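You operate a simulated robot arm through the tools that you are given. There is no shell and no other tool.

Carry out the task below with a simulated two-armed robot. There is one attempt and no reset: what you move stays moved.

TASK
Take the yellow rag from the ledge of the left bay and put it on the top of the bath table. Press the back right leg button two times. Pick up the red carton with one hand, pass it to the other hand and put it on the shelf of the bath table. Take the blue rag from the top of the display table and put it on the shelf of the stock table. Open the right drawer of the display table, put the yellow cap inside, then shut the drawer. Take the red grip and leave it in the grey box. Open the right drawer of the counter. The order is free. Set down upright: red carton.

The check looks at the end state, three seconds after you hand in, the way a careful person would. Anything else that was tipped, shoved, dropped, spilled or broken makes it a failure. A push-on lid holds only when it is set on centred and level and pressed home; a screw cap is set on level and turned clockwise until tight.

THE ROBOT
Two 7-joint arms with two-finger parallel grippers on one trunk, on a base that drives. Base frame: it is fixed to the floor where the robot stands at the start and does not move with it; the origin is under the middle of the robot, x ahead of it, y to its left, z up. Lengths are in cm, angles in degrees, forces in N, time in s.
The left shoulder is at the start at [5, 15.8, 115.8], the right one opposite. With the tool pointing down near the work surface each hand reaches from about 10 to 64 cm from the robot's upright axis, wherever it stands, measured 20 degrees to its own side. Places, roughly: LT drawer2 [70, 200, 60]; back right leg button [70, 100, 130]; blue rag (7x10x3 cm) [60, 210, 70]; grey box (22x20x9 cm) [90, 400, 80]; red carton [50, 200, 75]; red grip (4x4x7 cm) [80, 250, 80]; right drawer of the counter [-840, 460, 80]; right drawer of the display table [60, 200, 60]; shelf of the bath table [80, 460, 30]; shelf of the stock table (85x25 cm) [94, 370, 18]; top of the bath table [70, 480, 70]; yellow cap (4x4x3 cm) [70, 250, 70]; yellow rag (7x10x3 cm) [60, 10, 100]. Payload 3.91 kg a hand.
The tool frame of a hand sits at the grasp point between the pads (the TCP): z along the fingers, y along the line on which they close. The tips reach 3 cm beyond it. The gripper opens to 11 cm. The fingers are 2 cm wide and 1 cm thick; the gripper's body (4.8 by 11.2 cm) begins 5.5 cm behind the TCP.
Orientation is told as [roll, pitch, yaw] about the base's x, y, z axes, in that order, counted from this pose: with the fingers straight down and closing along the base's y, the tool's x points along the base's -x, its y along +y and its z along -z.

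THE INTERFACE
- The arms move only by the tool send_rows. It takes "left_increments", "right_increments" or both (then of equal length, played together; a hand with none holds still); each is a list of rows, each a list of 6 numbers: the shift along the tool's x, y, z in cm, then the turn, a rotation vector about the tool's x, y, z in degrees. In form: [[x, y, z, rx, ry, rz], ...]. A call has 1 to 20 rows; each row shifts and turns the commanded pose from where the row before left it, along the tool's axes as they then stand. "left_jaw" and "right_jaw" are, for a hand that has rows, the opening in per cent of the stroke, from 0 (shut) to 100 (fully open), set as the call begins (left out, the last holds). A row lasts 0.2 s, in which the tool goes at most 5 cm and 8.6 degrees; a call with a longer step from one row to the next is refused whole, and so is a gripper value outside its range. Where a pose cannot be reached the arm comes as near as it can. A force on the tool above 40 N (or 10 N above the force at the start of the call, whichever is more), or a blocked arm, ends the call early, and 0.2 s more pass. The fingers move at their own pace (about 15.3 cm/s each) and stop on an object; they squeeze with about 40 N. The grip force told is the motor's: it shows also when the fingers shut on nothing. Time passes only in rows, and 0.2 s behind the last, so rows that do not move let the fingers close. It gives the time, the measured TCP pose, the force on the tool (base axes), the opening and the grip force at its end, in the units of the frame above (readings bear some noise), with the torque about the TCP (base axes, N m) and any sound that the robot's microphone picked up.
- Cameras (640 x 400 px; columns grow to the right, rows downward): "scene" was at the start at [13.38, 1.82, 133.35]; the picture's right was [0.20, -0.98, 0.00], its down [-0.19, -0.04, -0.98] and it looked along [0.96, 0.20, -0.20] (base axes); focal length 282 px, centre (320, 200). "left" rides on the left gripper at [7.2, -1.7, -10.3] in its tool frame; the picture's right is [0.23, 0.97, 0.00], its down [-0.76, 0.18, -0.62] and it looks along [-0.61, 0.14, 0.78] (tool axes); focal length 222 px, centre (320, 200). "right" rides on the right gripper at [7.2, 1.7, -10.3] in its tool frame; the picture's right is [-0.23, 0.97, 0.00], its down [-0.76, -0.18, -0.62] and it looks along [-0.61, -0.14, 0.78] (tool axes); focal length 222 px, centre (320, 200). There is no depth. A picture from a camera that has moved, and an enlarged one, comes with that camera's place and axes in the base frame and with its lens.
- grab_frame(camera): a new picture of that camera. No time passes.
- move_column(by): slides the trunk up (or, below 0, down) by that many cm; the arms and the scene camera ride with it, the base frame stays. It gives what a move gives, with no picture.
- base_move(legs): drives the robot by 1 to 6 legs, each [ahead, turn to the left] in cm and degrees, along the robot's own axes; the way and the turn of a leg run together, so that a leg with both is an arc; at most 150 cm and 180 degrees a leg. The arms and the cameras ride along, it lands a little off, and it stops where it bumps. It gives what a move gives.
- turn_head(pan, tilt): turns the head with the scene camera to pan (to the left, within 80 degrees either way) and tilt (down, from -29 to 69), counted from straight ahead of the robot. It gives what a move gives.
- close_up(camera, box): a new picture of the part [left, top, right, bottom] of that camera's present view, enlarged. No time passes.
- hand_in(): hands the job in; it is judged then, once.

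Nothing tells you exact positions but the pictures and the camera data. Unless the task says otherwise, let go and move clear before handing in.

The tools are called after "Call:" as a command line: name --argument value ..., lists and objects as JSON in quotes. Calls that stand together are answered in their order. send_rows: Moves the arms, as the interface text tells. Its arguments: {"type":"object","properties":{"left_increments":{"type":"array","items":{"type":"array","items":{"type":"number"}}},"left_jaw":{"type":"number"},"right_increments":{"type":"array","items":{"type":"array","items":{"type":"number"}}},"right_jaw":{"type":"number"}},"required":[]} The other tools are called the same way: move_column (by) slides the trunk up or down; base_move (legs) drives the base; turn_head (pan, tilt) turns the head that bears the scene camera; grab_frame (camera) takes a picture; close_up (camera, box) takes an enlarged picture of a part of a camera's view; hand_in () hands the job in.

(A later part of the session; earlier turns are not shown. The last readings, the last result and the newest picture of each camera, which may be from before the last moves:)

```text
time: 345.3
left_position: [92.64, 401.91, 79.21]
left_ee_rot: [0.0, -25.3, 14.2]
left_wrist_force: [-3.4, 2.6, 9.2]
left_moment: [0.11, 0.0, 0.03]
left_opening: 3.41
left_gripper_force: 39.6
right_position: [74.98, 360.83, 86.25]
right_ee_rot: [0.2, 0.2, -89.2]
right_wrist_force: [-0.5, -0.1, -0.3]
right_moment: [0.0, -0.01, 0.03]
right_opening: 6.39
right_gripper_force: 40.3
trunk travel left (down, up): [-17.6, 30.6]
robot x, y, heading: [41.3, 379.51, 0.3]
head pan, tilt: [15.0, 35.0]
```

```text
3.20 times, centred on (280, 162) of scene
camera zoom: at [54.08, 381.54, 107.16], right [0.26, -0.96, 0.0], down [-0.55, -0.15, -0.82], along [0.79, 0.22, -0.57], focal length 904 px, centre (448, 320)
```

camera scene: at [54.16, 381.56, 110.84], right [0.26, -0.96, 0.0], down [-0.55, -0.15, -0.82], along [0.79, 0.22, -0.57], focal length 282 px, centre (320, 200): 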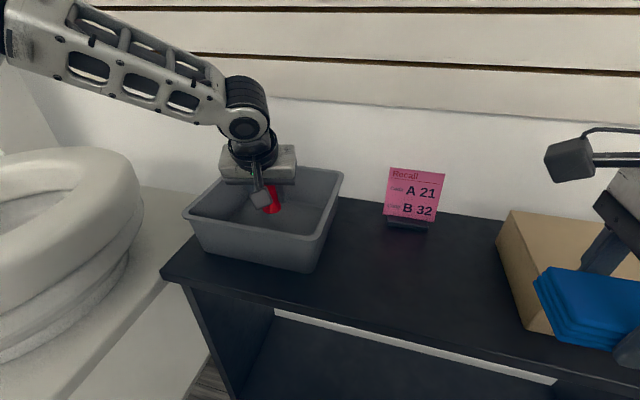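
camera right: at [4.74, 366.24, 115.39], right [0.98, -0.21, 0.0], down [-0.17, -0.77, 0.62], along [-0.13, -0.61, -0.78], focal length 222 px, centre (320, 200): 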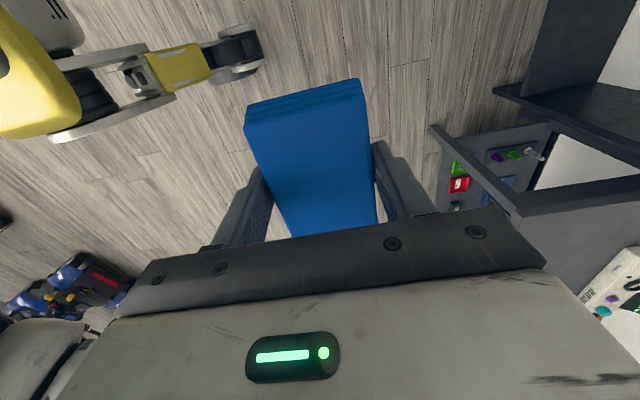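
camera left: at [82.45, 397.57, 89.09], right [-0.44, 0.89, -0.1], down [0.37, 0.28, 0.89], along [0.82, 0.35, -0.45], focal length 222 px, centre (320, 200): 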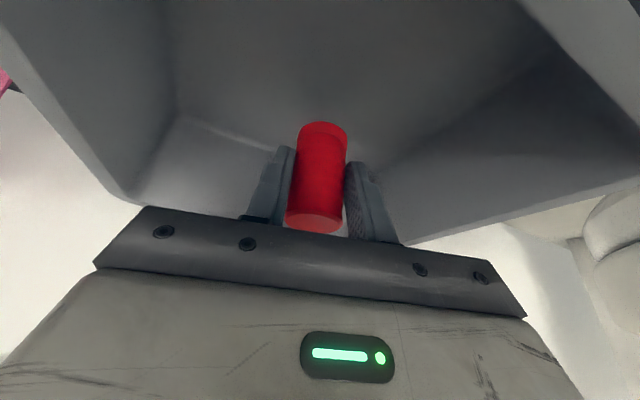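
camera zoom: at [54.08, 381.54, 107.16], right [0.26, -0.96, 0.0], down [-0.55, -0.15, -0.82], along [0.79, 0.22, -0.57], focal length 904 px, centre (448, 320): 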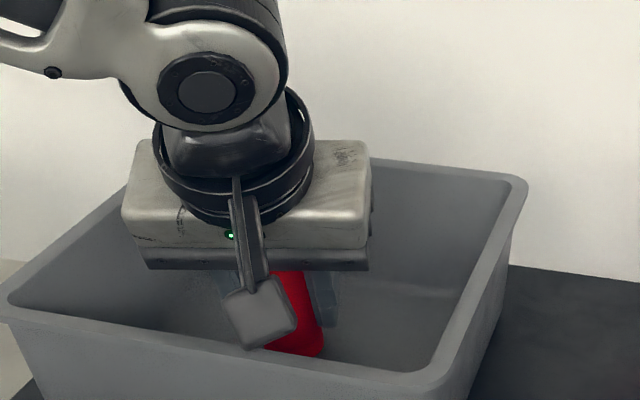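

The grip's foot touches the box floor (9 N). I open and lift out.

Call:
send_rows --left_increments '[[0, 0, 0, 0, 0, 0], [0, 0, 0, 0, 0, 0], [0, 0, 0, 0, 0, 0]]' --left_jaw 55

Call:
move_column --by 18

Call:
grab_frame --camera "scene"

Call:
grab_frame --camera "left"

```text
time: 346.1
left_position: [92.81, 401.93, 79.14]
left_ee_rot: [0.0, -25.0, 14.2]
left_wrist_force: [-0.1, 0.4, 0.1]
left_moment: [0.01, -0.02, 0.01]
left_opening: 6.04
left_gripper_force: 0.1
right_position: [75.12, 360.91, 86.13]
right_ee_rot: [0.1, 0.3, -89.3]
right_wrist_force: [-0.1, 0.1, 0.2]
right_moment: [0.0, -0.01, -0.01]
right_opening: 6.41
right_gripper_force: 40.1
trunk travel left (down, up): [-17.6, 30.6]
robot x, y, heading: [41.43, 379.55, 0.2]
head pan, tilt: [15.0, 35.0]
```

```text
time: 348.1
left_position: [92.71, 401.94, 97.04]
left_ee_rot: [0.0, -25.1, 14.1]
left_wrist_force: [-0.4, 0.1, 0.7]
left_moment: [-0.02, -0.01, -0.04]
left_opening: 6.05
left_gripper_force: 0.0
right_position: [75.04, 360.72, 104.22]
right_ee_rot: [0.2, 0.2, -89.4]
right_wrist_force: [0.6, 0.2, 0.0]
right_moment: [-0.02, 0.01, 0.02]
right_opening: 6.41
right_gripper_force: 40.2
trunk travel left (down, up): [-35.6, 12.6]
robot x, y, heading: [41.41, 379.2, 0.2]
head pan, tilt: [15.0, 35.0]
```

```text
taken
camera scene: at [54.18, 381.56, 125.13], right [0.26, -0.96, 0.0], down [-0.55, -0.15, -0.82], along [0.79, 0.22, -0.57], focal length 282 px, centre (320, 200)
```

scene: 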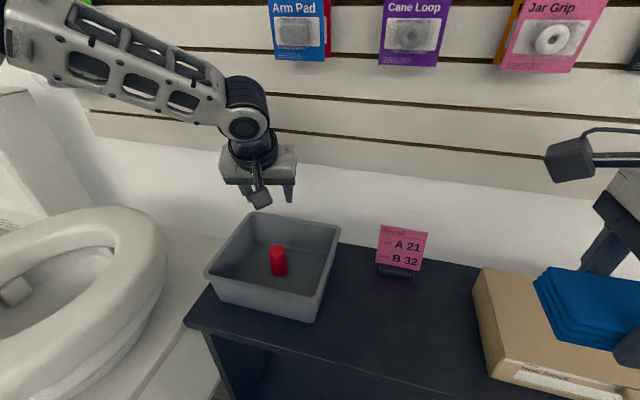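

```text
taken
camera left: at [82.46, 397.57, 103.37], right [-0.44, 0.89, -0.1], down [0.37, 0.28, 0.89], along [0.82, 0.35, -0.45], focal length 222 px, centre (320, 200)
```

left: 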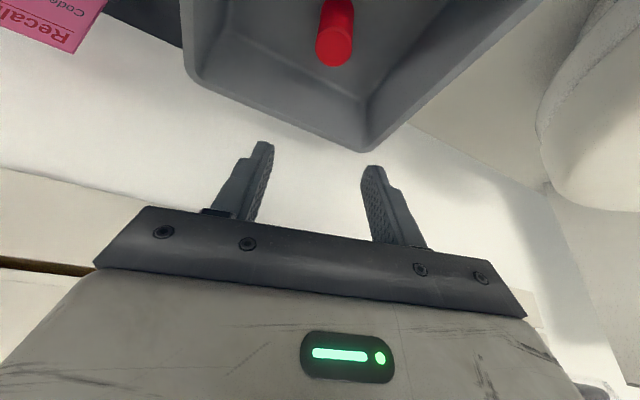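

The red grip stands in the grey box. Next, the rag onto the low shelf: I tuck the left hand up and back, back off, and line up between the neighbouring tables.

Call:
send_rows --left_increments '[[2.7, 0.6, -3.4, 0, 0, 0], [2.7, 0.6, -3.4, 0, 0, 0], [2.7, 0.6, -3.4, 0, 0, 0], [2.7, 0.6, -3.4, 0, 0, 0], [2.7, 0.6, -3.4, 0, 0, 0], [2.7, 0.6, -3.4, 0, 0, 0], [0, 0, 0, 0, 8.3, 0], [0, 0, 0, 0, 8.3, 0], [0, 0, 0, 0, 8.3, 0]]'

Call:
base_move --legs '[[-38, 0], [0, -35], [28, 0], [0, 35]]'

Call:
turn_head --pan 0 --tilt 40

Call:
grab_frame --camera "scene"

```text
time: 350.1
left_position: [69.83, 399.52, 109.31]
left_ee_rot: [0.0, 0.2, 14.2]
left_wrist_force: [0.4, 0.1, 0.1]
left_moment: [0.0, -0.02, 0.0]
left_opening: 6.07
left_gripper_force: 0.0
left hand out of reach, approached as far as the arm can: row 6
right_position: [75.03, 360.86, 104.2]
right_ee_rot: [0.2, 0.2, -89.3]
right_wrist_force: [-0.1, -0.8, -0.3]
right_moment: [-0.03, -0.01, 0.02]
right_opening: 6.42
right_gripper_force: 40.2
trunk travel left (down, up): [-35.6, 12.6]
robot x, y, heading: [41.27, 378.97, 0.1]
head pan, tilt: [15.0, 35.0]
```

```text
time: 357.3
left_position: [54.97, 383.21, 109.35]
left_ee_rot: [0.0, -0.2, 13.7]
left_wrist_force: [1.2, -0.3, 0.3]
left_moment: [-0.04, -0.01, 0.0]
left_opening: 6.06
left_gripper_force: 0.1
right_position: [59.65, 344.64, 104.23]
right_ee_rot: [0.1, 0.2, -89.9]
right_wrist_force: [1.4, -0.2, -0.5]
right_moment: [-0.02, 0.02, 0.0]
right_opening: 6.39
right_gripper_force: 40.4
trunk travel left (down, up): [-35.6, 12.6]
robot x, y, heading: [26.19, 363.67, -0.1]
head pan, tilt: [15.0, 35.0]
```

```text
time: 358.1
left_position: [54.89, 383.3, 109.28]
left_ee_rot: [0.0, 0.0, 13.7]
left_wrist_force: [-0.9, -0.4, 0.1]
left_moment: [-0.02, 0.0, 0.0]
left_opening: 6.04
left_gripper_force: 0.1
right_position: [59.73, 344.5, 104.17]
right_ee_rot: [0.1, 0.2, -89.8]
right_wrist_force: [-0.5, 0.2, -1.4]
right_moment: [0.0, -0.02, -0.01]
right_opening: 6.42
right_gripper_force: 39.9
trunk travel left (down, up): [-35.6, 12.6]
robot x, y, heading: [26.22, 363.49, -0.1]
head pan, tilt: [0.0, 40.0]
```

```text
taken
camera scene: at [38.98, 363.2, 124.38], right [0.0, -1.0, 0.0], down [-0.64, 0.0, -0.77], along [0.77, 0.0, -0.64], focal length 282 px, centre (320, 200)
```

scene: 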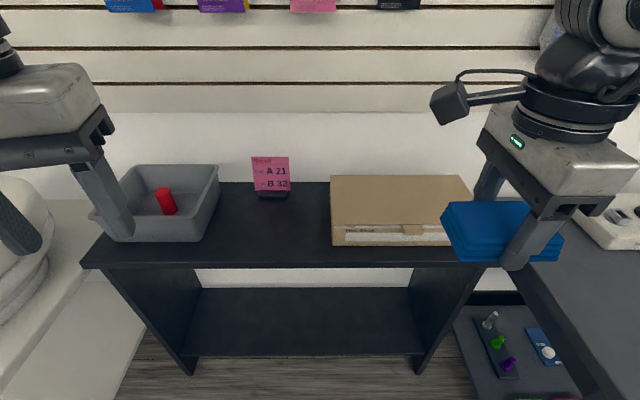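

Call:
turn_head --pan -70 --tilt 30

Call:
grab_frame --camera "scene"

Call:
turn_head --pan 70 --tilt 30

Call:
grab_frame --camera "scene"

```text
time: 359.5
left_position: [54.85, 383.2, 109.46]
left_ee_rot: [0.1, -0.1, 13.7]
left_wrist_force: [-0.4, -0.2, -0.4]
left_moment: [0.01, -0.01, -0.01]
left_opening: 6.06
left_gripper_force: 0.0
right_position: [59.59, 344.57, 104.17]
right_ee_rot: [0.1, 0.2, -89.8]
right_wrist_force: [-0.5, 0.0, -0.4]
right_moment: [-0.02, -0.01, 0.01]
right_opening: 6.4
right_gripper_force: 40.1
trunk travel left (down, up): [-35.6, 12.6]
robot x, y, heading: [26.13, 363.16, -0.3]
head pan, tilt: [-70.0, 30.0]
```

```text
taken
camera scene: at [33.54, 354.73, 125.91], right [-0.94, -0.34, 0.0], down [-0.17, 0.47, -0.87], along [0.29, -0.82, -0.5], focal length 282 px, centre (320, 200)
```

scene: 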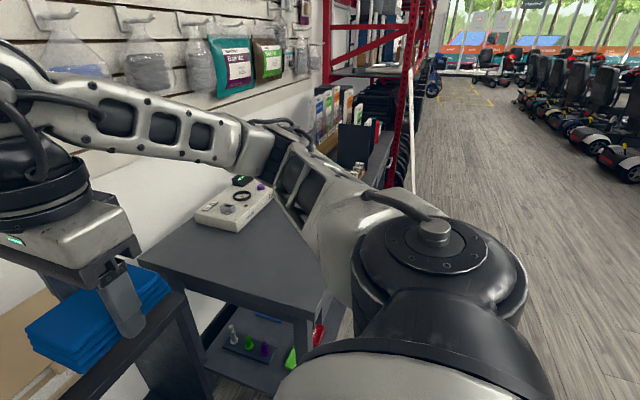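

```text
time: 361.7
left_position: [54.97, 383.26, 109.25]
left_ee_rot: [0.0, -0.1, 13.7]
left_wrist_force: [-0.1, -0.4, 0.8]
left_moment: [0.0, 0.01, 0.02]
left_opening: 6.06
left_gripper_force: 0.1
right_position: [59.63, 344.55, 104.28]
right_ee_rot: [0.1, 0.2, -89.9]
right_wrist_force: [-0.1, -0.2, -0.7]
right_moment: [0.02, -0.01, 0.0]
right_opening: 6.4
right_gripper_force: 40.3
trunk travel left (down, up): [-35.6, 12.6]
robot x, y, heading: [26.15, 363.04, -0.4]
head pan, tilt: [70.0, 30.0]
```

```text
taken
camera scene: at [33.63, 371.72, 125.91], right [0.94, -0.35, 0.0], down [-0.17, -0.47, -0.87], along [0.3, 0.81, -0.5], focal length 282 px, centre (320, 200)
```

scene: 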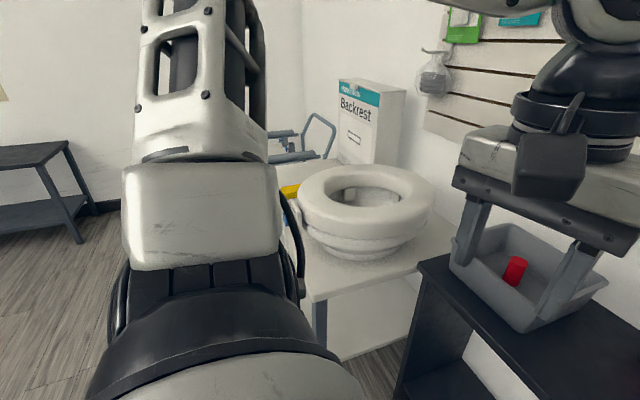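

The right elbow is level with the shoulder and would come low near the display table, so I first stretch the right arm downward while the trunk is high, and pull the left hand back a little.

Call:
send_rows --right_increments '[[0, 0.2, 1.5, 0, 0, 0], [0, 0.3, 2.5, 0, 0, 0], [0, 0.3, 3, 0, 0, 0], [0, 0.3, 3, 0, 0, 0], [0, 0.3, 3, 0, 0, 0], [0, 0.3, 3, 0, 0, 0], [0, 0.3, 3, 0, 0, 0], [0, 0.3, 3, 0, 0, 0], [0, 0.3, 3, 0, 0, 0], [0, 0.3, 3, 0, 0, 0], [0, 0.3, 3, 0, 0, 0], [0, 0.3, 3, 0, 0, 0], [0, 0.3, 3, 0, 0, 0], [0, 0.3, 2, 0, 0, 0]]' --left_increments '[[1, 0, -0.3, 0, 0, 0], [1, 0, -0.3, 0, 0, 0], [1, 0, -0.3, 0, 0, 0], [1, 0, -0.3, 0, 0, 0], [1, 0, -0.3, 0, 0, 0], [1, 0, -0.3, 0, 0, 0], [1, 0, -0.3, 0, 0, 0], [1, 0, -0.3, 0, 0, 0], [0, 0, 0, 0, 0, 0], [0, 0, 0, 0, 0, 0], [0, 0, 0, 0, 0, 0], [0, 0, 0, 0, 0, 0], [0, 0, 0, 0, 0, 0], [0, 0, 0, 0, 0, 0]]'

Call:
turn_head --pan -40 --tilt 45

Call:
grab_frame --camera "scene"

```text
time: 364.7
left_position: [47.04, 381.4, 111.82]
left_ee_rot: [-0.1, -0.1, 13.7]
left_wrist_force: [0.1, -0.4, 0.4]
left_moment: [-0.03, -0.02, -0.02]
left_opening: 6.03
left_gripper_force: 0.0
right_position: [63.74, 344.51, 64.95]
right_ee_rot: [0.1, 0.3, -89.8]
right_wrist_force: [0.2, -0.3, 0.0]
right_moment: [-0.02, -0.02, -0.03]
right_opening: 6.42
right_gripper_force: 39.9
trunk travel left (down, up): [-35.6, 12.6]
robot x, y, heading: [26.15, 363.53, -0.3]
head pan, tilt: [70.0, 30.0]
```

```text
time: 366.6
left_position: [47.1, 381.37, 111.74]
left_ee_rot: [0.0, 0.0, 13.7]
left_wrist_force: [0.5, 0.3, 0.0]
left_moment: [-0.02, 0.0, -0.01]
left_opening: 6.05
left_gripper_force: 0.1
right_position: [63.77, 344.52, 64.98]
right_ee_rot: [0.2, 0.2, -89.9]
right_wrist_force: [0.0, 0.9, 0.1]
right_moment: [0.01, 0.02, -0.02]
right_opening: 6.43
right_gripper_force: 39.9
trunk travel left (down, up): [-35.6, 12.6]
robot x, y, heading: [26.33, 363.17, -0.2]
head pan, tilt: [-40.0, 45.0]
```

```text
taken
camera scene: at [36.69, 357.98, 123.65], right [-0.65, -0.76, 0.0], down [-0.54, 0.46, -0.71], along [0.54, -0.46, -0.71], focal length 282 px, centre (320, 200)
```

scene: 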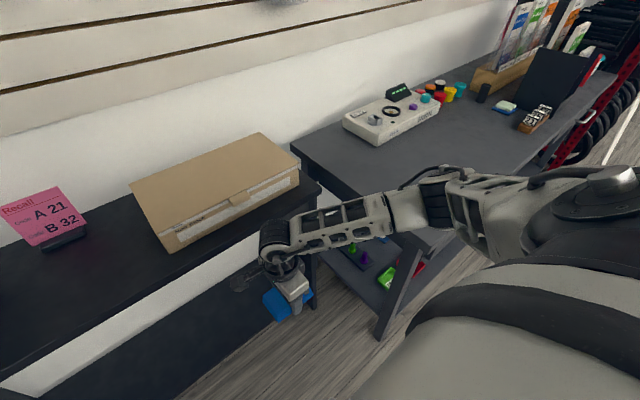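

Call:
base_move --legs '[[-10, 0], [0, 30], [10, 0], [0, -30]]'

Call:
move_column --by -35

Call:
grab_frame --camera "scene"

Call:
grab_frame --camera "right"

```text
time: 371.5
left_position: [45.65, 386.17, 111.88]
left_ee_rot: [-0.1, -0.1, 13.4]
left_wrist_force: [-0.3, -0.8, 0.5]
left_moment: [0.0, -0.05, 0.02]
left_opening: 6.05
left_gripper_force: 0.0
right_position: [62.1, 349.45, 65.02]
right_ee_rot: [0.1, 0.3, -90.2]
right_wrist_force: [-0.3, -0.6, -0.6]
right_moment: [-0.01, 0.0, -0.02]
right_opening: 6.4
right_gripper_force: 40.2
trunk travel left (down, up): [-35.6, 12.6]
robot x, y, heading: [24.4, 367.92, -0.5]
head pan, tilt: [-40.0, 45.0]
```

```text
time: 374.9
left_position: [45.65, 386.33, 76.72]
left_ee_rot: [0.0, -0.2, 13.4]
left_wrist_force: [0.4, 0.0, 0.0]
left_moment: [0.01, 0.01, -0.03]
left_opening: 6.07
left_gripper_force: 0.0
right_position: [62.01, 349.48, 30.14]
right_ee_rot: [0.1, 0.1, -90.2]
right_wrist_force: [0.5, -0.1, -1.3]
right_moment: [0.0, 0.0, 0.03]
right_opening: 6.42
right_gripper_force: 40.1
trunk travel left (down, up): [-0.6, 47.6]
robot x, y, heading: [24.86, 368.29, -0.5]
head pan, tilt: [-40.0, 45.0]
```

```text
taken
camera scene: at [35.09, 362.88, 88.66], right [-0.65, -0.76, 0.0], down [-0.54, 0.46, -0.71], along [0.54, -0.46, -0.71], focal length 282 px, centre (320, 200)
```

scene: 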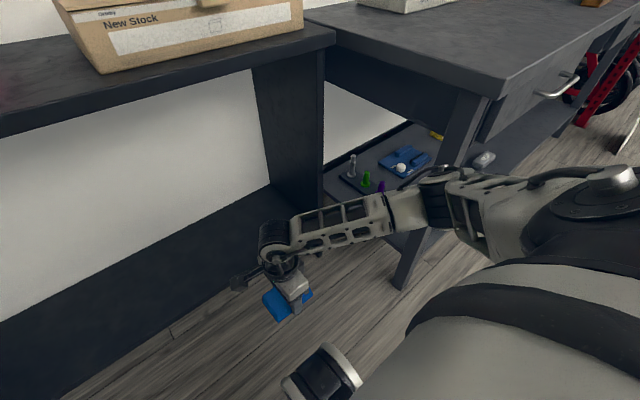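

```text
taken
camera right: at [63.75, 356.7, 40.53], right [0.97, -0.23, 0.0], down [-0.18, -0.76, 0.62], along [-0.14, -0.6, -0.78], focal length 222 px, centre (320, 200)
```

right: 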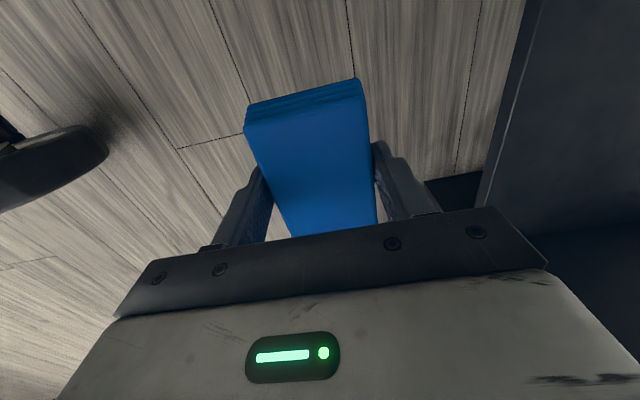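

The rag is now low in front of the shelf. I lower it a bit more to test reach, then drive it in over the shelf.

Call:
send_rows --right_increments '[[0, 0, 1.2, 0, 0, 0], [0, 0, 1.5, 0, 0, 0], [0, 0, 1.5, 0, 0, 0], [0, 0, 0.8, 0, 0, 0]]'

Call:
base_move --legs '[[14, 0.5]]'

Call:
turn_head --pan -35 --tilt 45

Call:
grab_frame --camera "scene"

Call:
grab_frame --camera "right"

```text
time: 375.9
left_position: [45.6, 386.05, 76.73]
left_ee_rot: [0.0, -0.1, 13.5]
left_wrist_force: [0.4, 0.5, 0.5]
left_moment: [0.03, 0.0, 0.04]
left_opening: 6.06
left_gripper_force: 0.0
right_position: [62.11, 349.4, 25.23]
right_ee_rot: [0.1, 0.1, -90.1]
right_wrist_force: [0.9, 0.5, 0.6]
right_moment: [0.0, 0.0, -0.02]
right_opening: 6.39
right_gripper_force: 39.9
trunk travel left (down, up): [-0.6, 47.6]
robot x, y, heading: [25.06, 368.62, -0.8]
head pan, tilt: [-40.0, 45.0]
```

```text
time: 377.2
left_position: [59.15, 386.13, 76.77]
left_ee_rot: [-0.1, 0.0, 13.7]
left_wrist_force: [0.2, 0.2, -0.2]
left_moment: [-0.04, -0.01, -0.01]
left_opening: 6.04
left_gripper_force: 0.0
right_position: [75.92, 349.58, 25.31]
right_ee_rot: [0.1, 0.2, -89.9]
right_wrist_force: [0.7, -0.4, -0.3]
right_moment: [0.0, 0.0, 0.01]
right_opening: 6.41
right_gripper_force: 40.3
trunk travel left (down, up): [-0.6, 47.6]
robot x, y, heading: [38.49, 368.08, -0.5]
head pan, tilt: [-40.0, 45.0]
```

```text
time: 377.9
left_position: [59.23, 386.13, 76.87]
left_ee_rot: [-0.1, -0.2, 13.7]
left_wrist_force: [0.1, -0.1, -0.1]
left_moment: [-0.04, -0.01, 0.04]
left_opening: 6.06
left_gripper_force: 0.0
right_position: [75.88, 349.46, 25.15]
right_ee_rot: [0.1, 0.3, -89.9]
right_wrist_force: [0.4, 0.2, -0.6]
right_moment: [-0.02, -0.01, 0.01]
right_opening: 6.4
right_gripper_force: 39.8
trunk travel left (down, up): [-0.6, 47.6]
robot x, y, heading: [38.44, 368.46, -0.3]
head pan, tilt: [-35.0, 45.0]
```

```text
taken
camera scene: at [49.24, 363.38, 88.65], right [-0.58, -0.82, 0.0], down [-0.58, 0.41, -0.71], along [0.58, -0.41, -0.71], focal length 282 px, centre (320, 200)
```

scene: 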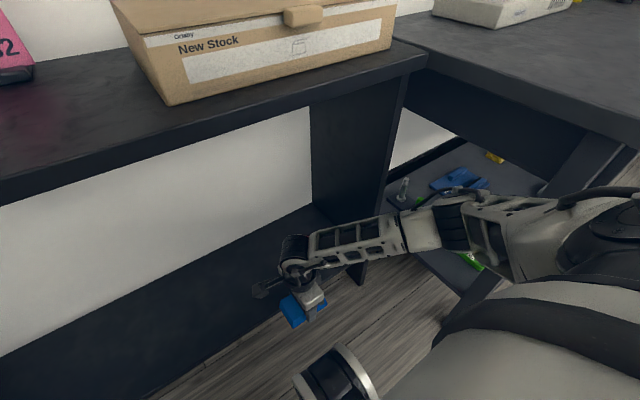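

```text
taken
camera right: at [77.49, 356.83, 35.66], right [0.97, -0.23, 0.0], down [-0.18, -0.76, 0.62], along [-0.14, -0.6, -0.78], focal length 222 px, centre (320, 200)
```

right: 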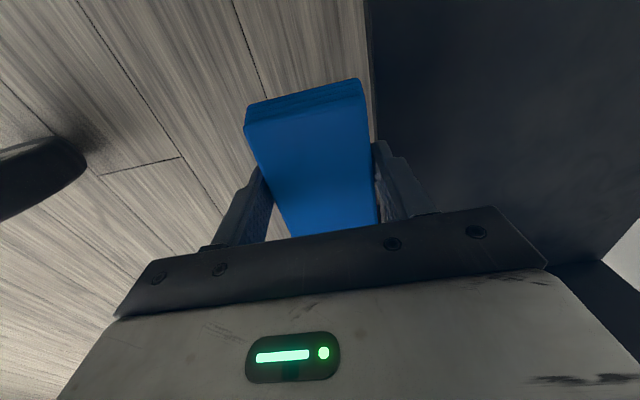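

The shelf front edge is at x≈80.3. I drive 9 cm further in.

Call:
base_move --legs '[[9, 0]]'

Call:
grab_frame --camera "right"

Call:
grab_frame --camera "scene"

```text
time: 379.0
left_position: [68.16, 386.29, 76.81]
left_ee_rot: [-0.1, -0.1, 13.7]
left_wrist_force: [-0.6, 0.1, 0.2]
left_moment: [0.01, 0.02, 0.01]
left_opening: 6.04
left_gripper_force: 0.0
right_position: [84.77, 349.52, 25.22]
right_ee_rot: [0.1, 0.2, -89.9]
right_wrist_force: [0.2, 0.5, -1.4]
right_moment: [0.02, 0.0, -0.03]
right_opening: 6.43
right_gripper_force: 40.2
trunk travel left (down, up): [-0.6, 47.6]
robot x, y, heading: [47.34, 368.2, -0.3]
head pan, tilt: [-35.0, 45.0]
```

```text
taken
camera right: at [86.46, 356.82, 35.66], right [0.97, -0.22, 0.0], down [-0.18, -0.76, 0.62], along [-0.14, -0.6, -0.78], focal length 222 px, centre (320, 200)
```

right: 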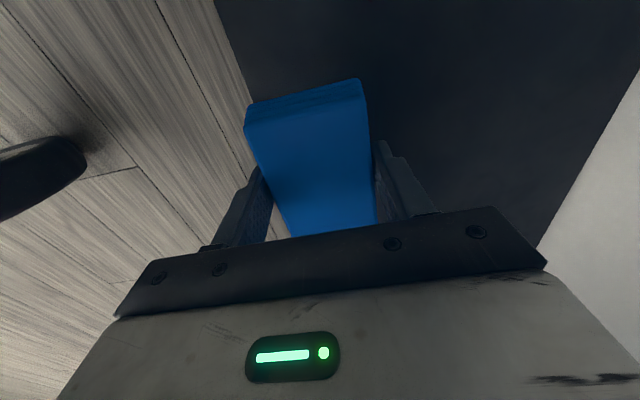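

```text
taken
camera scene: at [58.22, 363.34, 88.65], right [-0.58, -0.82, 0.0], down [-0.58, 0.41, -0.71], along [0.58, -0.41, -0.71], focal length 282 px, centre (320, 200)
```

scene: 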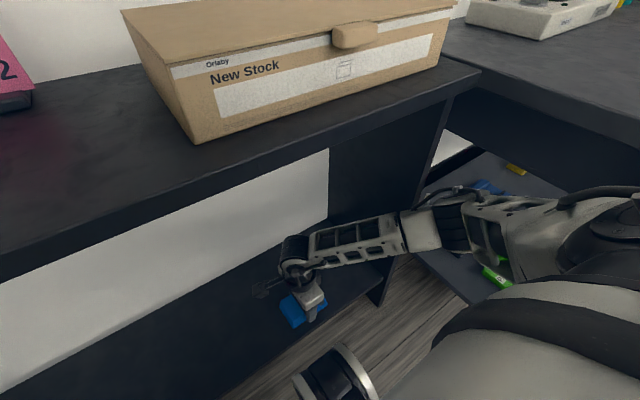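

Call:
send_rows --right_increments '[[0, 0.9, 0, 0, 0, 0], [0, 1.0, 0.3, 0, 0, 0], [0, 0.8, 0.5, 0, 0, 0], [0, 0, 1.0, 0, 0, 0], [0, 0, 1.0, 0, 0, 0]]'

Call:
grab_frame --camera "right"

```text
time: 380.2
left_position: [68.14, 386.08, 76.68]
left_ee_rot: [0.0, 0.0, 13.7]
left_wrist_force: [0.7, 0.3, 0.0]
left_moment: [0.0, 0.02, 0.0]
left_opening: 6.07
left_gripper_force: 0.0
right_position: [87.49, 349.66, 22.29]
right_ee_rot: [0.1, 0.2, -89.7]
right_wrist_force: [0.5, -0.1, -0.4]
right_moment: [0.0, 0.01, 0.01]
right_opening: 6.4
right_gripper_force: 40.3
trunk travel left (down, up): [-0.6, 47.6]
robot x, y, heading: [47.5, 368.33, -0.1]
head pan, tilt: [-35.0, 45.0]
```

```text
taken
camera right: at [89.14, 357.0, 32.82], right [0.97, -0.22, 0.0], down [-0.18, -0.76, 0.62], along [-0.14, -0.6, -0.78], focal length 222 px, centre (320, 200)
```

right: 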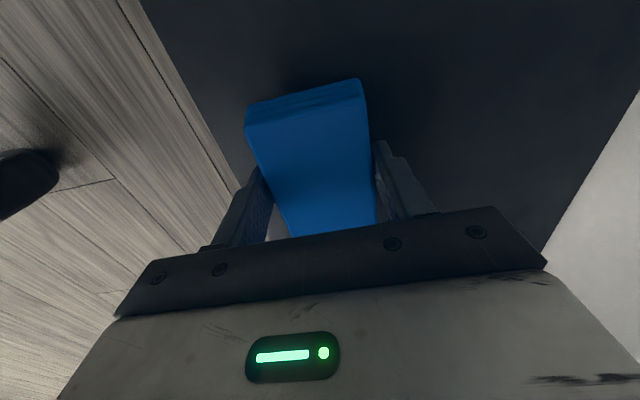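

Reachable. I go down in small steps until it touches the shelf.

Call:
send_rows --right_increments '[[0, 0, 0.5, 0, 0, 0], [0, 0, 0.4, 0, 0, 0], [0, 0, 0.3, 0, 0, 0]]'

Call:
send_rows --right_increments '[[0, 0, 0.4, 0, 0, 0], [0, 0, 0.3, 0, 0, 0]]'

```text
time: 381.0
left_position: [68.16, 386.26, 76.71]
left_ee_rot: [0.0, -0.1, 13.7]
left_wrist_force: [0.4, 0.3, 0.1]
left_moment: [0.02, -0.02, -0.03]
left_opening: 6.06
left_gripper_force: 0.1
right_position: [87.52, 349.58, 21.22]
right_ee_rot: [0.1, 0.2, -89.8]
right_wrist_force: [0.4, 0.5, -0.9]
right_moment: [-0.01, 0.02, -0.03]
right_opening: 6.39
right_gripper_force: 40.0
trunk travel left (down, up): [-0.6, 47.6]
robot x, y, heading: [47.4, 368.13, -0.4]
head pan, tilt: [-35.0, 45.0]
```

```text
time: 381.5
left_position: [68.04, 386.18, 76.62]
left_ee_rot: [0.0, -0.3, 13.7]
left_wrist_force: [0.4, -1.0, -0.1]
left_moment: [0.0, 0.05, 0.02]
left_opening: 6.06
left_gripper_force: 0.1
right_position: [87.73, 349.47, 21.02]
right_ee_rot: [-0.1, 0.2, -90.0]
right_wrist_force: [-11.6, -2.9, 25.1]
right_moment: [-0.42, -0.19, -0.07]
right_opening: 6.37
right_gripper_force: 40.1
trunk travel left (down, up): [-0.6, 47.6]
robot x, y, heading: [47.29, 367.79, -0.2]
head pan, tilt: [-35.0, 45.0]
stopped in row 2 (right hand): the force on the tool passed its limit at 46 N (the readings are from after the stop); the commanded pose is now the measured one
```

The rag rests on the shelf (contact at TCP z≈21). I open, lift a little, and look.

Call:
send_rows --right_increments '[[0, 0, -0.1, 0, 0, 0], [0, 0, 0, 0, 0, 0], [0, 0, 0, 0, 0, 0], [0, 0, -0.5, 0, 0, 0], [0, 0, -1, 0, 0, 0], [0, 0, -1.5, 0, 0, 0], [0, 0, -2, 0, 0, 0], [0, 0, -2, 0, 0, 0]]' --right_jaw 95

Call:
grab_frame --camera "right"

Call:
close_up --camera "scene" --box '[220, 200, 420, 325]'

```text
time: 381.8
left_position: [67.98, 386.22, 76.8]
left_ee_rot: [-0.1, -0.2, 13.6]
left_wrist_force: [-0.6, -0.6, -0.3]
left_moment: [0.04, 0.01, 0.02]
left_opening: 6.03
left_gripper_force: 0.0
right_position: [86.79, 349.57, 21.12]
right_ee_rot: [-1.2, 0.1, -90.1]
right_wrist_force: [-45.6, -7.2, 57.1]
right_moment: [-0.19, -1.25, -0.29]
right_opening: 8.17
right_gripper_force: 0.0
trunk travel left (down, up): [-0.6, 47.6]
robot x, y, heading: [47.22, 368.21, -0.2]
head pan, tilt: [-35.0, 45.0]
stopped in row 1 (right hand): the force on the tool passed its limit at 61 N (the readings are from after the stop); the commanded pose is now the measured one
```

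```text
taken
camera right: at [88.74, 356.96, 31.49], right [0.97, -0.23, -0.02], down [-0.17, -0.76, 0.63], along [-0.16, -0.61, -0.78], focal length 222 px, centre (320, 200)
```

right: 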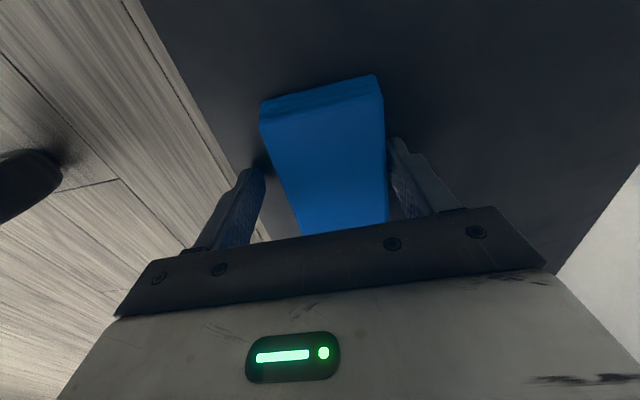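

```text
3.20 times, centred on (320, 262) of scene
camera zoom: at [57.88, 363.39, 88.79], right [-0.58, -0.81, 0.0], down [-0.57, 0.41, -0.71], along [0.58, -0.41, -0.7], focal length 904 px, centre (320, 0)
```

zoom: 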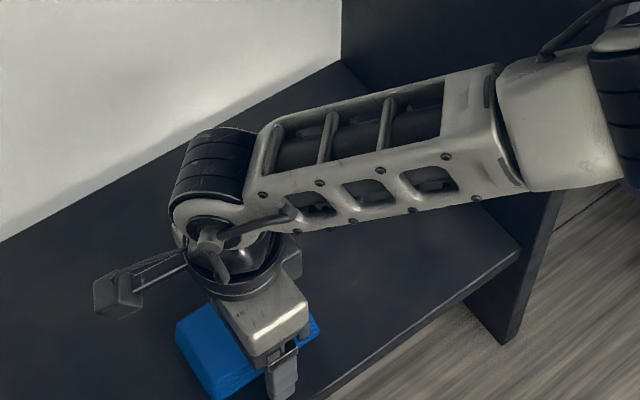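

Call:
send_rows --right_increments '[[0, 0, -0.5, 0, 0, 0], [0, 0, -0.5, 0, 0, 0]]'

Call:
grab_frame --camera "right"

```text
time: 382.4
left_position: [68.13, 386.19, 76.61]
left_ee_rot: [0.0, -0.1, 13.7]
left_wrist_force: [-0.4, 0.2, 1.0]
left_moment: [0.03, 0.03, 0.02]
left_opening: 6.04
left_gripper_force: 0.0
right_position: [87.48, 349.67, 21.89]
right_ee_rot: [-0.4, 0.2, -90.0]
right_wrist_force: [-0.5, -0.6, -0.2]
right_moment: [0.03, 0.03, 0.0]
right_opening: 10.44
right_gripper_force: 0.1
trunk travel left (down, up): [-0.6, 47.6]
robot x, y, heading: [47.39, 368.06, -0.2]
head pan, tilt: [-35.0, 45.0]
```

```text
taken
camera right: at [89.27, 356.94, 32.31], right [0.97, -0.23, -0.01], down [-0.17, -0.76, 0.62], along [-0.15, -0.6, -0.78], focal length 222 px, centre (320, 200)
```

right: 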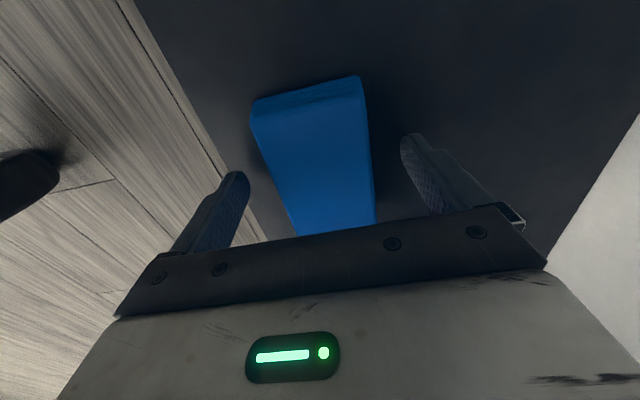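

Free now. I raise the hand by 9 cm and back the base out.

Call:
send_rows --right_increments '[[0, 0, -1.5, 0, 0, 0], [0, 0, -2, 0, 0, 0], [0, 0, -2.5, 0, 0, 0], [0, 0, -3, 0, 0, 0]]'

Call:
grab_frame --camera "right"

Call:
base_move --legs '[[-45, 0]]'

Call:
turn_head --pan -10 --tilt 35

Call:
grab_frame --camera "scene"

```text
time: 383.4
left_position: [68.21, 386.09, 76.56]
left_ee_rot: [-0.1, -0.1, 13.6]
left_wrist_force: [-0.9, 0.2, 0.1]
left_moment: [-0.04, 0.0, 0.01]
left_opening: 6.05
left_gripper_force: 0.1
right_position: [87.61, 349.38, 30.98]
right_ee_rot: [-0.5, 0.2, -90.0]
right_wrist_force: [-0.2, -0.1, -0.8]
right_moment: [-0.04, 0.01, -0.03]
right_opening: 10.46
right_gripper_force: 0.1
trunk travel left (down, up): [-0.6, 47.6]
robot x, y, heading: [47.17, 367.77, -0.5]
head pan, tilt: [-35.0, 45.0]
```

```text
taken
camera right: at [89.28, 356.76, 41.35], right [0.97, -0.23, -0.01], down [-0.17, -0.76, 0.62], along [-0.15, -0.6, -0.78], focal length 222 px, centre (320, 200)
```

right: 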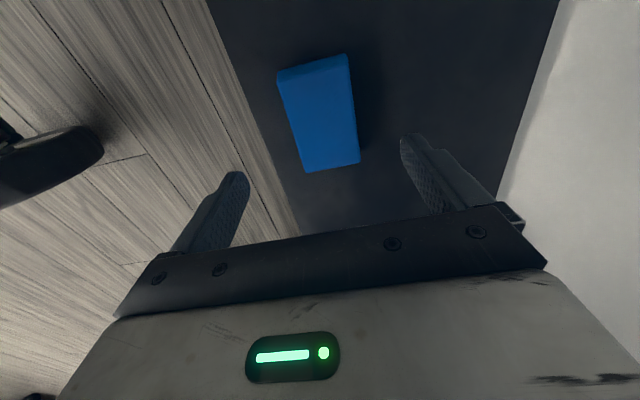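

```text
time: 386.2
left_position: [22.62, 386.25, 76.81]
left_ee_rot: [0.0, -0.1, 13.7]
left_wrist_force: [-0.7, -0.8, 0.1]
left_moment: [0.0, -0.01, -0.02]
left_opening: 6.05
left_gripper_force: 0.1
right_position: [42.12, 349.82, 30.84]
right_ee_rot: [-0.6, 0.2, -89.9]
right_wrist_force: [-0.7, 0.6, -0.5]
right_moment: [0.0, 0.0, -0.02]
right_opening: 10.44
right_gripper_force: 0.0
trunk travel left (down, up): [-0.6, 47.6]
robot x, y, heading: [1.84, 368.33, -0.2]
head pan, tilt: [-35.0, 45.0]
```

```text
time: 387.1
left_position: [22.74, 386.39, 76.87]
left_ee_rot: [0.0, -0.2, 13.9]
left_wrist_force: [-0.2, -1.3, -0.1]
left_moment: [0.01, 0.03, -0.01]
left_opening: 6.07
left_gripper_force: 0.0
right_position: [42.13, 349.72, 30.99]
right_ee_rot: [-0.6, 0.2, -89.9]
right_wrist_force: [0.2, -0.3, 0.6]
right_moment: [0.05, 0.02, 0.03]
right_opening: 10.44
right_gripper_force: 0.1
trunk travel left (down, up): [-0.6, 47.6]
robot x, y, heading: [1.78, 368.6, -0.2]
head pan, tilt: [-10.0, 35.0]
```

```text
taken
camera scene: at [14.76, 366.69, 90.13], right [-0.18, -0.98, 0.0], down [-0.56, 0.1, -0.82], along [0.81, -0.15, -0.57], focal length 282 px, centre (320, 200)
```

scene: 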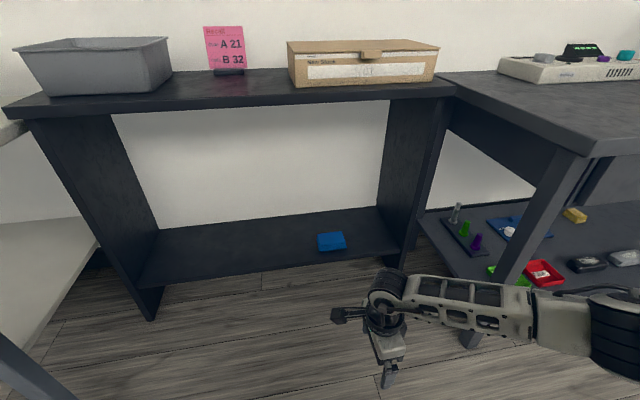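

The blue rag is on the stock table shelf and the red grip is in the box. Now the red carton: I raise everything and turn the right hand back to yaw 0.

Call:
move_column --by 28

Call:
send_rows --right_increments '[[0, -0.6, -4, 0, 0, 0], [0, -0.6, -4, 0, 0, 0], [0, -0.6, -4, 0, 0, 0], [0, -0.6, -4, 0, 0, 0], [0, -0.6, -4, 0, 0, 0], [0, -0.6, -4, 0, 0, 0], [0, -0.6, -4, 0, 0, 0], [0, -0.6, -4, 0, 0, 0], [0, -0.6, -4, 0, 0, 0], [0, -0.6, -4, 0, 0, 0], [0, -0.6, -4, 0, 0, 0]]' --right_jaw 100

Call:
send_rows --right_increments '[[0, 0, 0, 0, 0, -8.5], [0, 0, 0, 0, 0, -8.5], [0, 0, 0, 0, 0, -8.5], [0, 0, 0, 0, 0, -8.5], [0, 0, 0, 0, 0, -8.5], [0, 0, 0, 0, 0, -8.5], [0, 0, 0, 0, 0, -8.5], [0, 0, 0, 0, 0, -8.5], [0, 0, 0, 0, 0, -8.5], [0, 0, 0, 0, 0, -8.5], [0, 0, 0, 0, 0, -8.0]]'

Call:
base_move --legs '[[-30, 0], [0, -90], [144, 0], [0, 90]]'

Call:
turn_head --pan -15 --tilt 30

Call:
grab_frame --camera "scene"

```text
time: 389.9
left_position: [22.78, 386.38, 104.73]
left_ee_rot: [0.1, -0.1, 13.7]
left_wrist_force: [0.2, 0.1, 0.1]
left_moment: [0.01, -0.04, 0.01]
left_opening: 6.04
left_gripper_force: 0.0
right_position: [42.2, 349.7, 58.9]
right_ee_rot: [-0.6, 0.2, -89.8]
right_wrist_force: [-0.1, 0.2, 0.1]
right_moment: [0.02, 0.0, 0.02]
right_opening: 10.45
right_gripper_force: 0.1
trunk travel left (down, up): [-28.6, 19.6]
robot x, y, heading: [1.58, 368.14, -0.6]
head pan, tilt: [-10.0, 35.0]
```

```text
time: 392.3
left_position: [22.61, 386.35, 104.76]
left_ee_rot: [0.0, 0.0, 13.9]
left_wrist_force: [0.8, -0.2, 0.5]
left_moment: [0.03, -0.02, 0.02]
left_opening: 6.06
left_gripper_force: 0.1
right_position: [36.34, 349.62, 103.19]
right_ee_rot: [-0.8, 0.2, -89.9]
right_wrist_force: [0.3, -0.4, -0.4]
right_moment: [0.02, -0.04, 0.01]
right_opening: 11.03
right_gripper_force: 0.1
trunk travel left (down, up): [-28.6, 19.6]
robot x, y, heading: [1.89, 367.73, -0.0]
head pan, tilt: [-10.0, 35.0]
```

```text
time: 394.7
left_position: [22.67, 386.29, 104.74]
left_ee_rot: [0.0, -0.1, 13.7]
left_wrist_force: [0.7, -0.1, 0.6]
left_moment: [0.02, 0.0, 0.04]
left_opening: 6.05
left_gripper_force: 0.1
right_position: [36.05, 349.57, 102.96]
right_ee_rot: [0.2, 0.6, 3.2]
right_wrist_force: [0.2, 0.5, 0.4]
right_moment: [0.0, -0.01, 0.02]
right_opening: 10.96
right_gripper_force: 0.0
trunk travel left (down, up): [-28.6, 19.6]
robot x, y, heading: [1.43, 368.25, -0.1]
head pan, tilt: [-10.0, 35.0]
```

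```text
time: 411.1
left_position: [-9.19, 242.12, 104.74]
left_ee_rot: [-0.1, -0.1, 11.3]
left_wrist_force: [-0.4, -0.1, -0.2]
left_moment: [0.02, 0.02, -0.04]
left_opening: 6.09
left_gripper_force: 0.0
right_position: [2.41, 204.84, 103.0]
right_ee_rot: [0.1, 0.6, 0.5]
right_wrist_force: [-0.3, 0.0, -0.5]
right_moment: [-0.04, 0.01, 0.01]
right_opening: 11.01
right_gripper_force: 0.2
trunk travel left (down, up): [-28.6, 19.6]
robot x, y, heading: [-31.04, 224.68, -2.9]
head pan, tilt: [-10.0, 35.0]
```

```text
time: 411.7
left_position: [-9.41, 242.11, 104.58]
left_ee_rot: [0.0, -0.1, 11.3]
left_wrist_force: [-0.2, 0.0, -0.3]
left_moment: [-0.02, 0.02, -0.01]
left_opening: 6.03
left_gripper_force: 0.1
right_position: [2.38, 204.77, 102.95]
right_ee_rot: [0.2, 0.6, 0.5]
right_wrist_force: [-0.2, -0.2, 0.4]
right_moment: [-0.02, -0.02, 0.0]
right_opening: 11.02
right_gripper_force: 0.1
trunk travel left (down, up): [-28.6, 19.6]
robot x, y, heading: [-31.02, 224.87, -2.8]
head pan, tilt: [-15.0, 30.0]
```

```text
taken
camera scene: at [-18.07, 221.98, 118.91], right [-0.3, -0.95, 0.0], down [-0.48, 0.15, -0.87], along [0.82, -0.26, -0.5], focal length 282 px, centre (320, 200)
```

scene: 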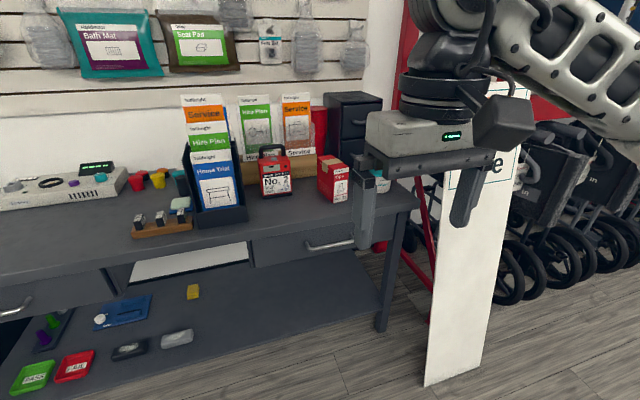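

Call:
base_move --legs '[[44, 3]]'

Call:
turn_head --pan -30 --tilt 35

Call:
grab_frame --camera "scene"

Call:
grab_frame --camera "right"

```text
time: 414.4
left_position: [33.6, 242.79, 104.56]
left_ee_rot: [0.0, -0.1, 14.9]
left_wrist_force: [0.6, 0.0, -0.1]
left_moment: [0.0, -0.02, 0.01]
left_opening: 6.05
left_gripper_force: 0.2
right_position: [47.74, 206.29, 103.0]
right_ee_rot: [0.1, 0.6, 4.2]
right_wrist_force: [-0.4, -0.3, 0.3]
right_moment: [-0.02, -0.03, -0.01]
right_opening: 11.0
right_gripper_force: 0.0
trunk travel left (down, up): [-28.6, 19.6]
robot x, y, heading: [13.25, 224.35, 0.9]
head pan, tilt: [-15.0, 30.0]
```

```text
time: 415.2
left_position: [33.68, 242.75, 104.73]
left_ee_rot: [0.0, 0.0, 15.0]
left_wrist_force: [-0.8, 0.2, -0.4]
left_moment: [-0.04, 0.03, -0.03]
left_opening: 6.05
left_gripper_force: 0.0
right_position: [47.59, 206.2, 102.97]
right_ee_rot: [0.2, 0.6, 4.1]
right_wrist_force: [0.0, 0.3, -0.5]
right_moment: [0.0, 0.04, 0.01]
right_opening: 11.01
right_gripper_force: 0.0
trunk travel left (down, up): [-28.6, 19.6]
robot x, y, heading: [13.33, 224.26, 0.7]
head pan, tilt: [-30.0, 35.0]
```

```text
taken
camera scene: at [25.08, 219.98, 118.14], right [-0.49, -0.87, 0.0], down [-0.5, 0.28, -0.82], along [0.72, -0.4, -0.57], focal length 282 px, centre (320, 200)
```

scene: 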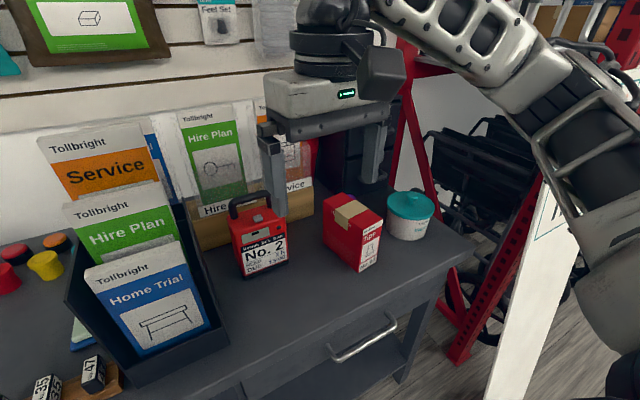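

```text
taken
camera right: at [40.39, 207.43, 113.45], right [0.16, 0.99, 0.0], down [0.78, -0.12, 0.61], along [0.61, -0.09, -0.79], focal length 222 px, centre (320, 200)
```

right: 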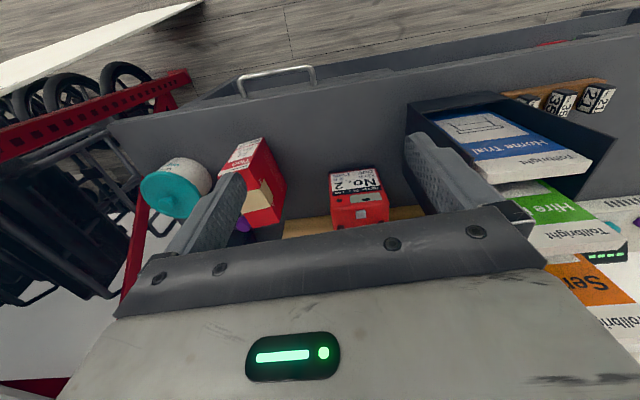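

Call:
close_up --camera "scene" --box '[280, 170, 440, 270]'

Call:
close_up --camera "right" --box '[140, 110, 300, 210]'

```text
4.00 times, centred on (360, 220) of scene
camera zoom: at [25.08, 219.98, 118.14], right [-0.49, -0.87, 0.0], down [-0.5, 0.28, -0.82], along [0.72, -0.4, -0.57], focal length 1130 px, centre (160, 120)
```

zoom: 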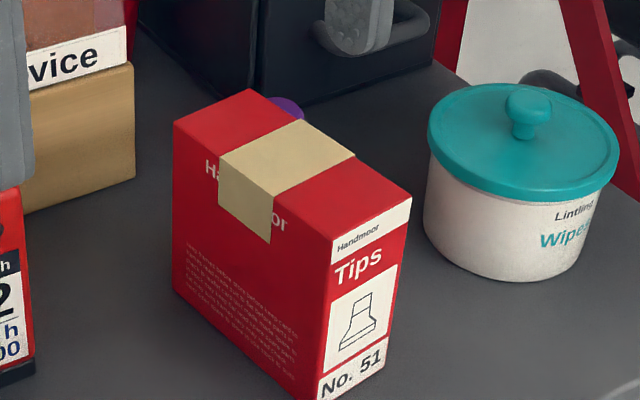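

```text
4.00 times, centred on (220, 160) of right
camera zoom: at [40.39, 207.43, 113.45], right [0.16, 0.99, 0.0], down [0.78, -0.12, 0.61], along [0.61, -0.09, -0.79], focal length 888 px, centre (720, 360)
```

zoom: 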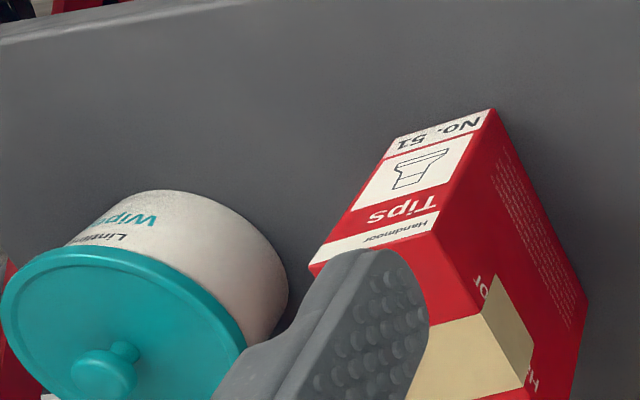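

The carton: centre (62.3, 191.7), turned +8.4°, top z≈83.3, about 12×5.5×11.3. I will grip it from above on its far half. I drive 3 cm closer and move the right hand over it, then check the elbow.

Call:
base_move --legs '[[3, -1]]'

Call:
send_rows --right_increments '[[-2.2, -2.8, 0, 0, 0, -1.2], [-2.2, -2.8, 0, 0, 0, -1.2], [-2.2, -2.8, 0, 0, 0, -1.2], [-2.2, -2.8, 0, 0, 0, -1.2], [-2.2, -2.6, 0, 0, 0, 0]]' --right_jaw 80

Call:
turn_head --pan -50 --tilt 30

Call:
grab_frame --camera "scene"

Call:
grab_frame --camera "right"

```text
time: 416.0
left_position: [36.89, 242.4, 104.7]
left_ee_rot: [0.1, -0.1, 13.8]
left_wrist_force: [-0.2, 0.3, 0.2]
left_moment: [0.04, 0.0, 0.0]
left_opening: 6.04
left_gripper_force: 0.1
right_position: [50.43, 205.65, 102.87]
right_ee_rot: [0.2, 0.7, 3.1]
right_wrist_force: [0.3, -0.1, 0.4]
right_moment: [0.0, 0.03, 0.0]
right_opening: 11.0
right_gripper_force: 0.1
trunk travel left (down, up): [-28.6, 19.6]
robot x, y, heading: [16.02, 224.28, -0.0]
head pan, tilt: [-30.0, 35.0]
```

```text
time: 417.2
left_position: [37.05, 242.35, 104.76]
left_ee_rot: [0.0, -0.1, 13.9]
left_wrist_force: [0.4, 0.0, 0.5]
left_moment: [-0.01, -0.04, 0.01]
left_opening: 6.06
left_gripper_force: 0.1
right_position: [62.48, 193.02, 103.0]
right_ee_rot: [0.2, 0.6, 8.0]
right_wrist_force: [0.1, -0.6, 0.2]
right_moment: [-0.03, 0.0, -0.01]
right_opening: 8.8
right_gripper_force: 0.0
trunk travel left (down, up): [-28.6, 19.6]
robot x, y, heading: [16.42, 224.42, -0.2]
head pan, tilt: [-30.0, 35.0]
```

```text
time: 418.1
left_position: [36.91, 242.36, 104.73]
left_ee_rot: [0.0, -0.1, 13.9]
left_wrist_force: [-0.5, -0.6, 0.2]
left_moment: [0.02, -0.02, -0.01]
left_opening: 6.06
left_gripper_force: 0.1
right_position: [62.65, 193.14, 103.05]
right_ee_rot: [0.3, 0.6, 8.0]
right_wrist_force: [0.2, 1.5, -0.7]
right_moment: [0.0, -0.02, 0.0]
right_opening: 8.82
right_gripper_force: 0.0
trunk travel left (down, up): [-28.6, 19.6]
robot x, y, heading: [16.06, 224.25, -0.0]
head pan, tilt: [-50.0, 30.0]
```

```text
taken
camera scene: at [26.22, 217.28, 118.91], right [-0.77, -0.64, 0.0], down [-0.32, 0.38, -0.87], along [0.56, -0.66, -0.5], focal length 282 px, centre (320, 200)
```

scene: 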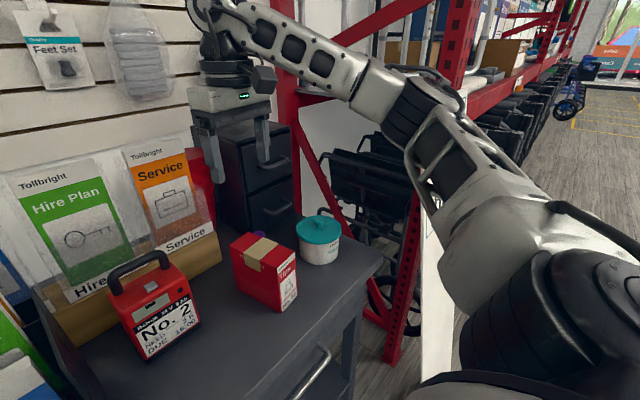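

```text
taken
camera right: at [55.13, 193.78, 113.5], right [0.09, 1.0, 0.0], down [0.79, -0.07, 0.61], along [0.61, -0.05, -0.79], focal length 222 px, centre (320, 200)
```

right: 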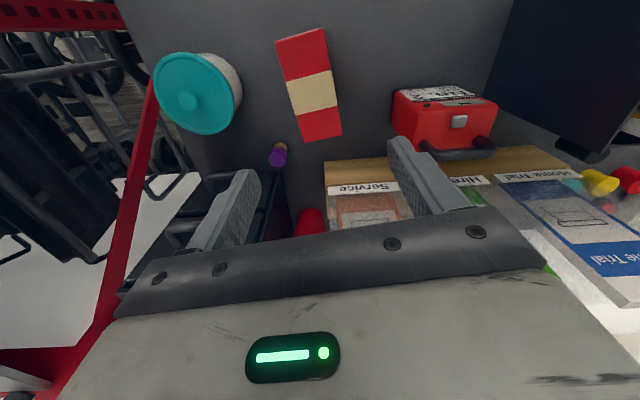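

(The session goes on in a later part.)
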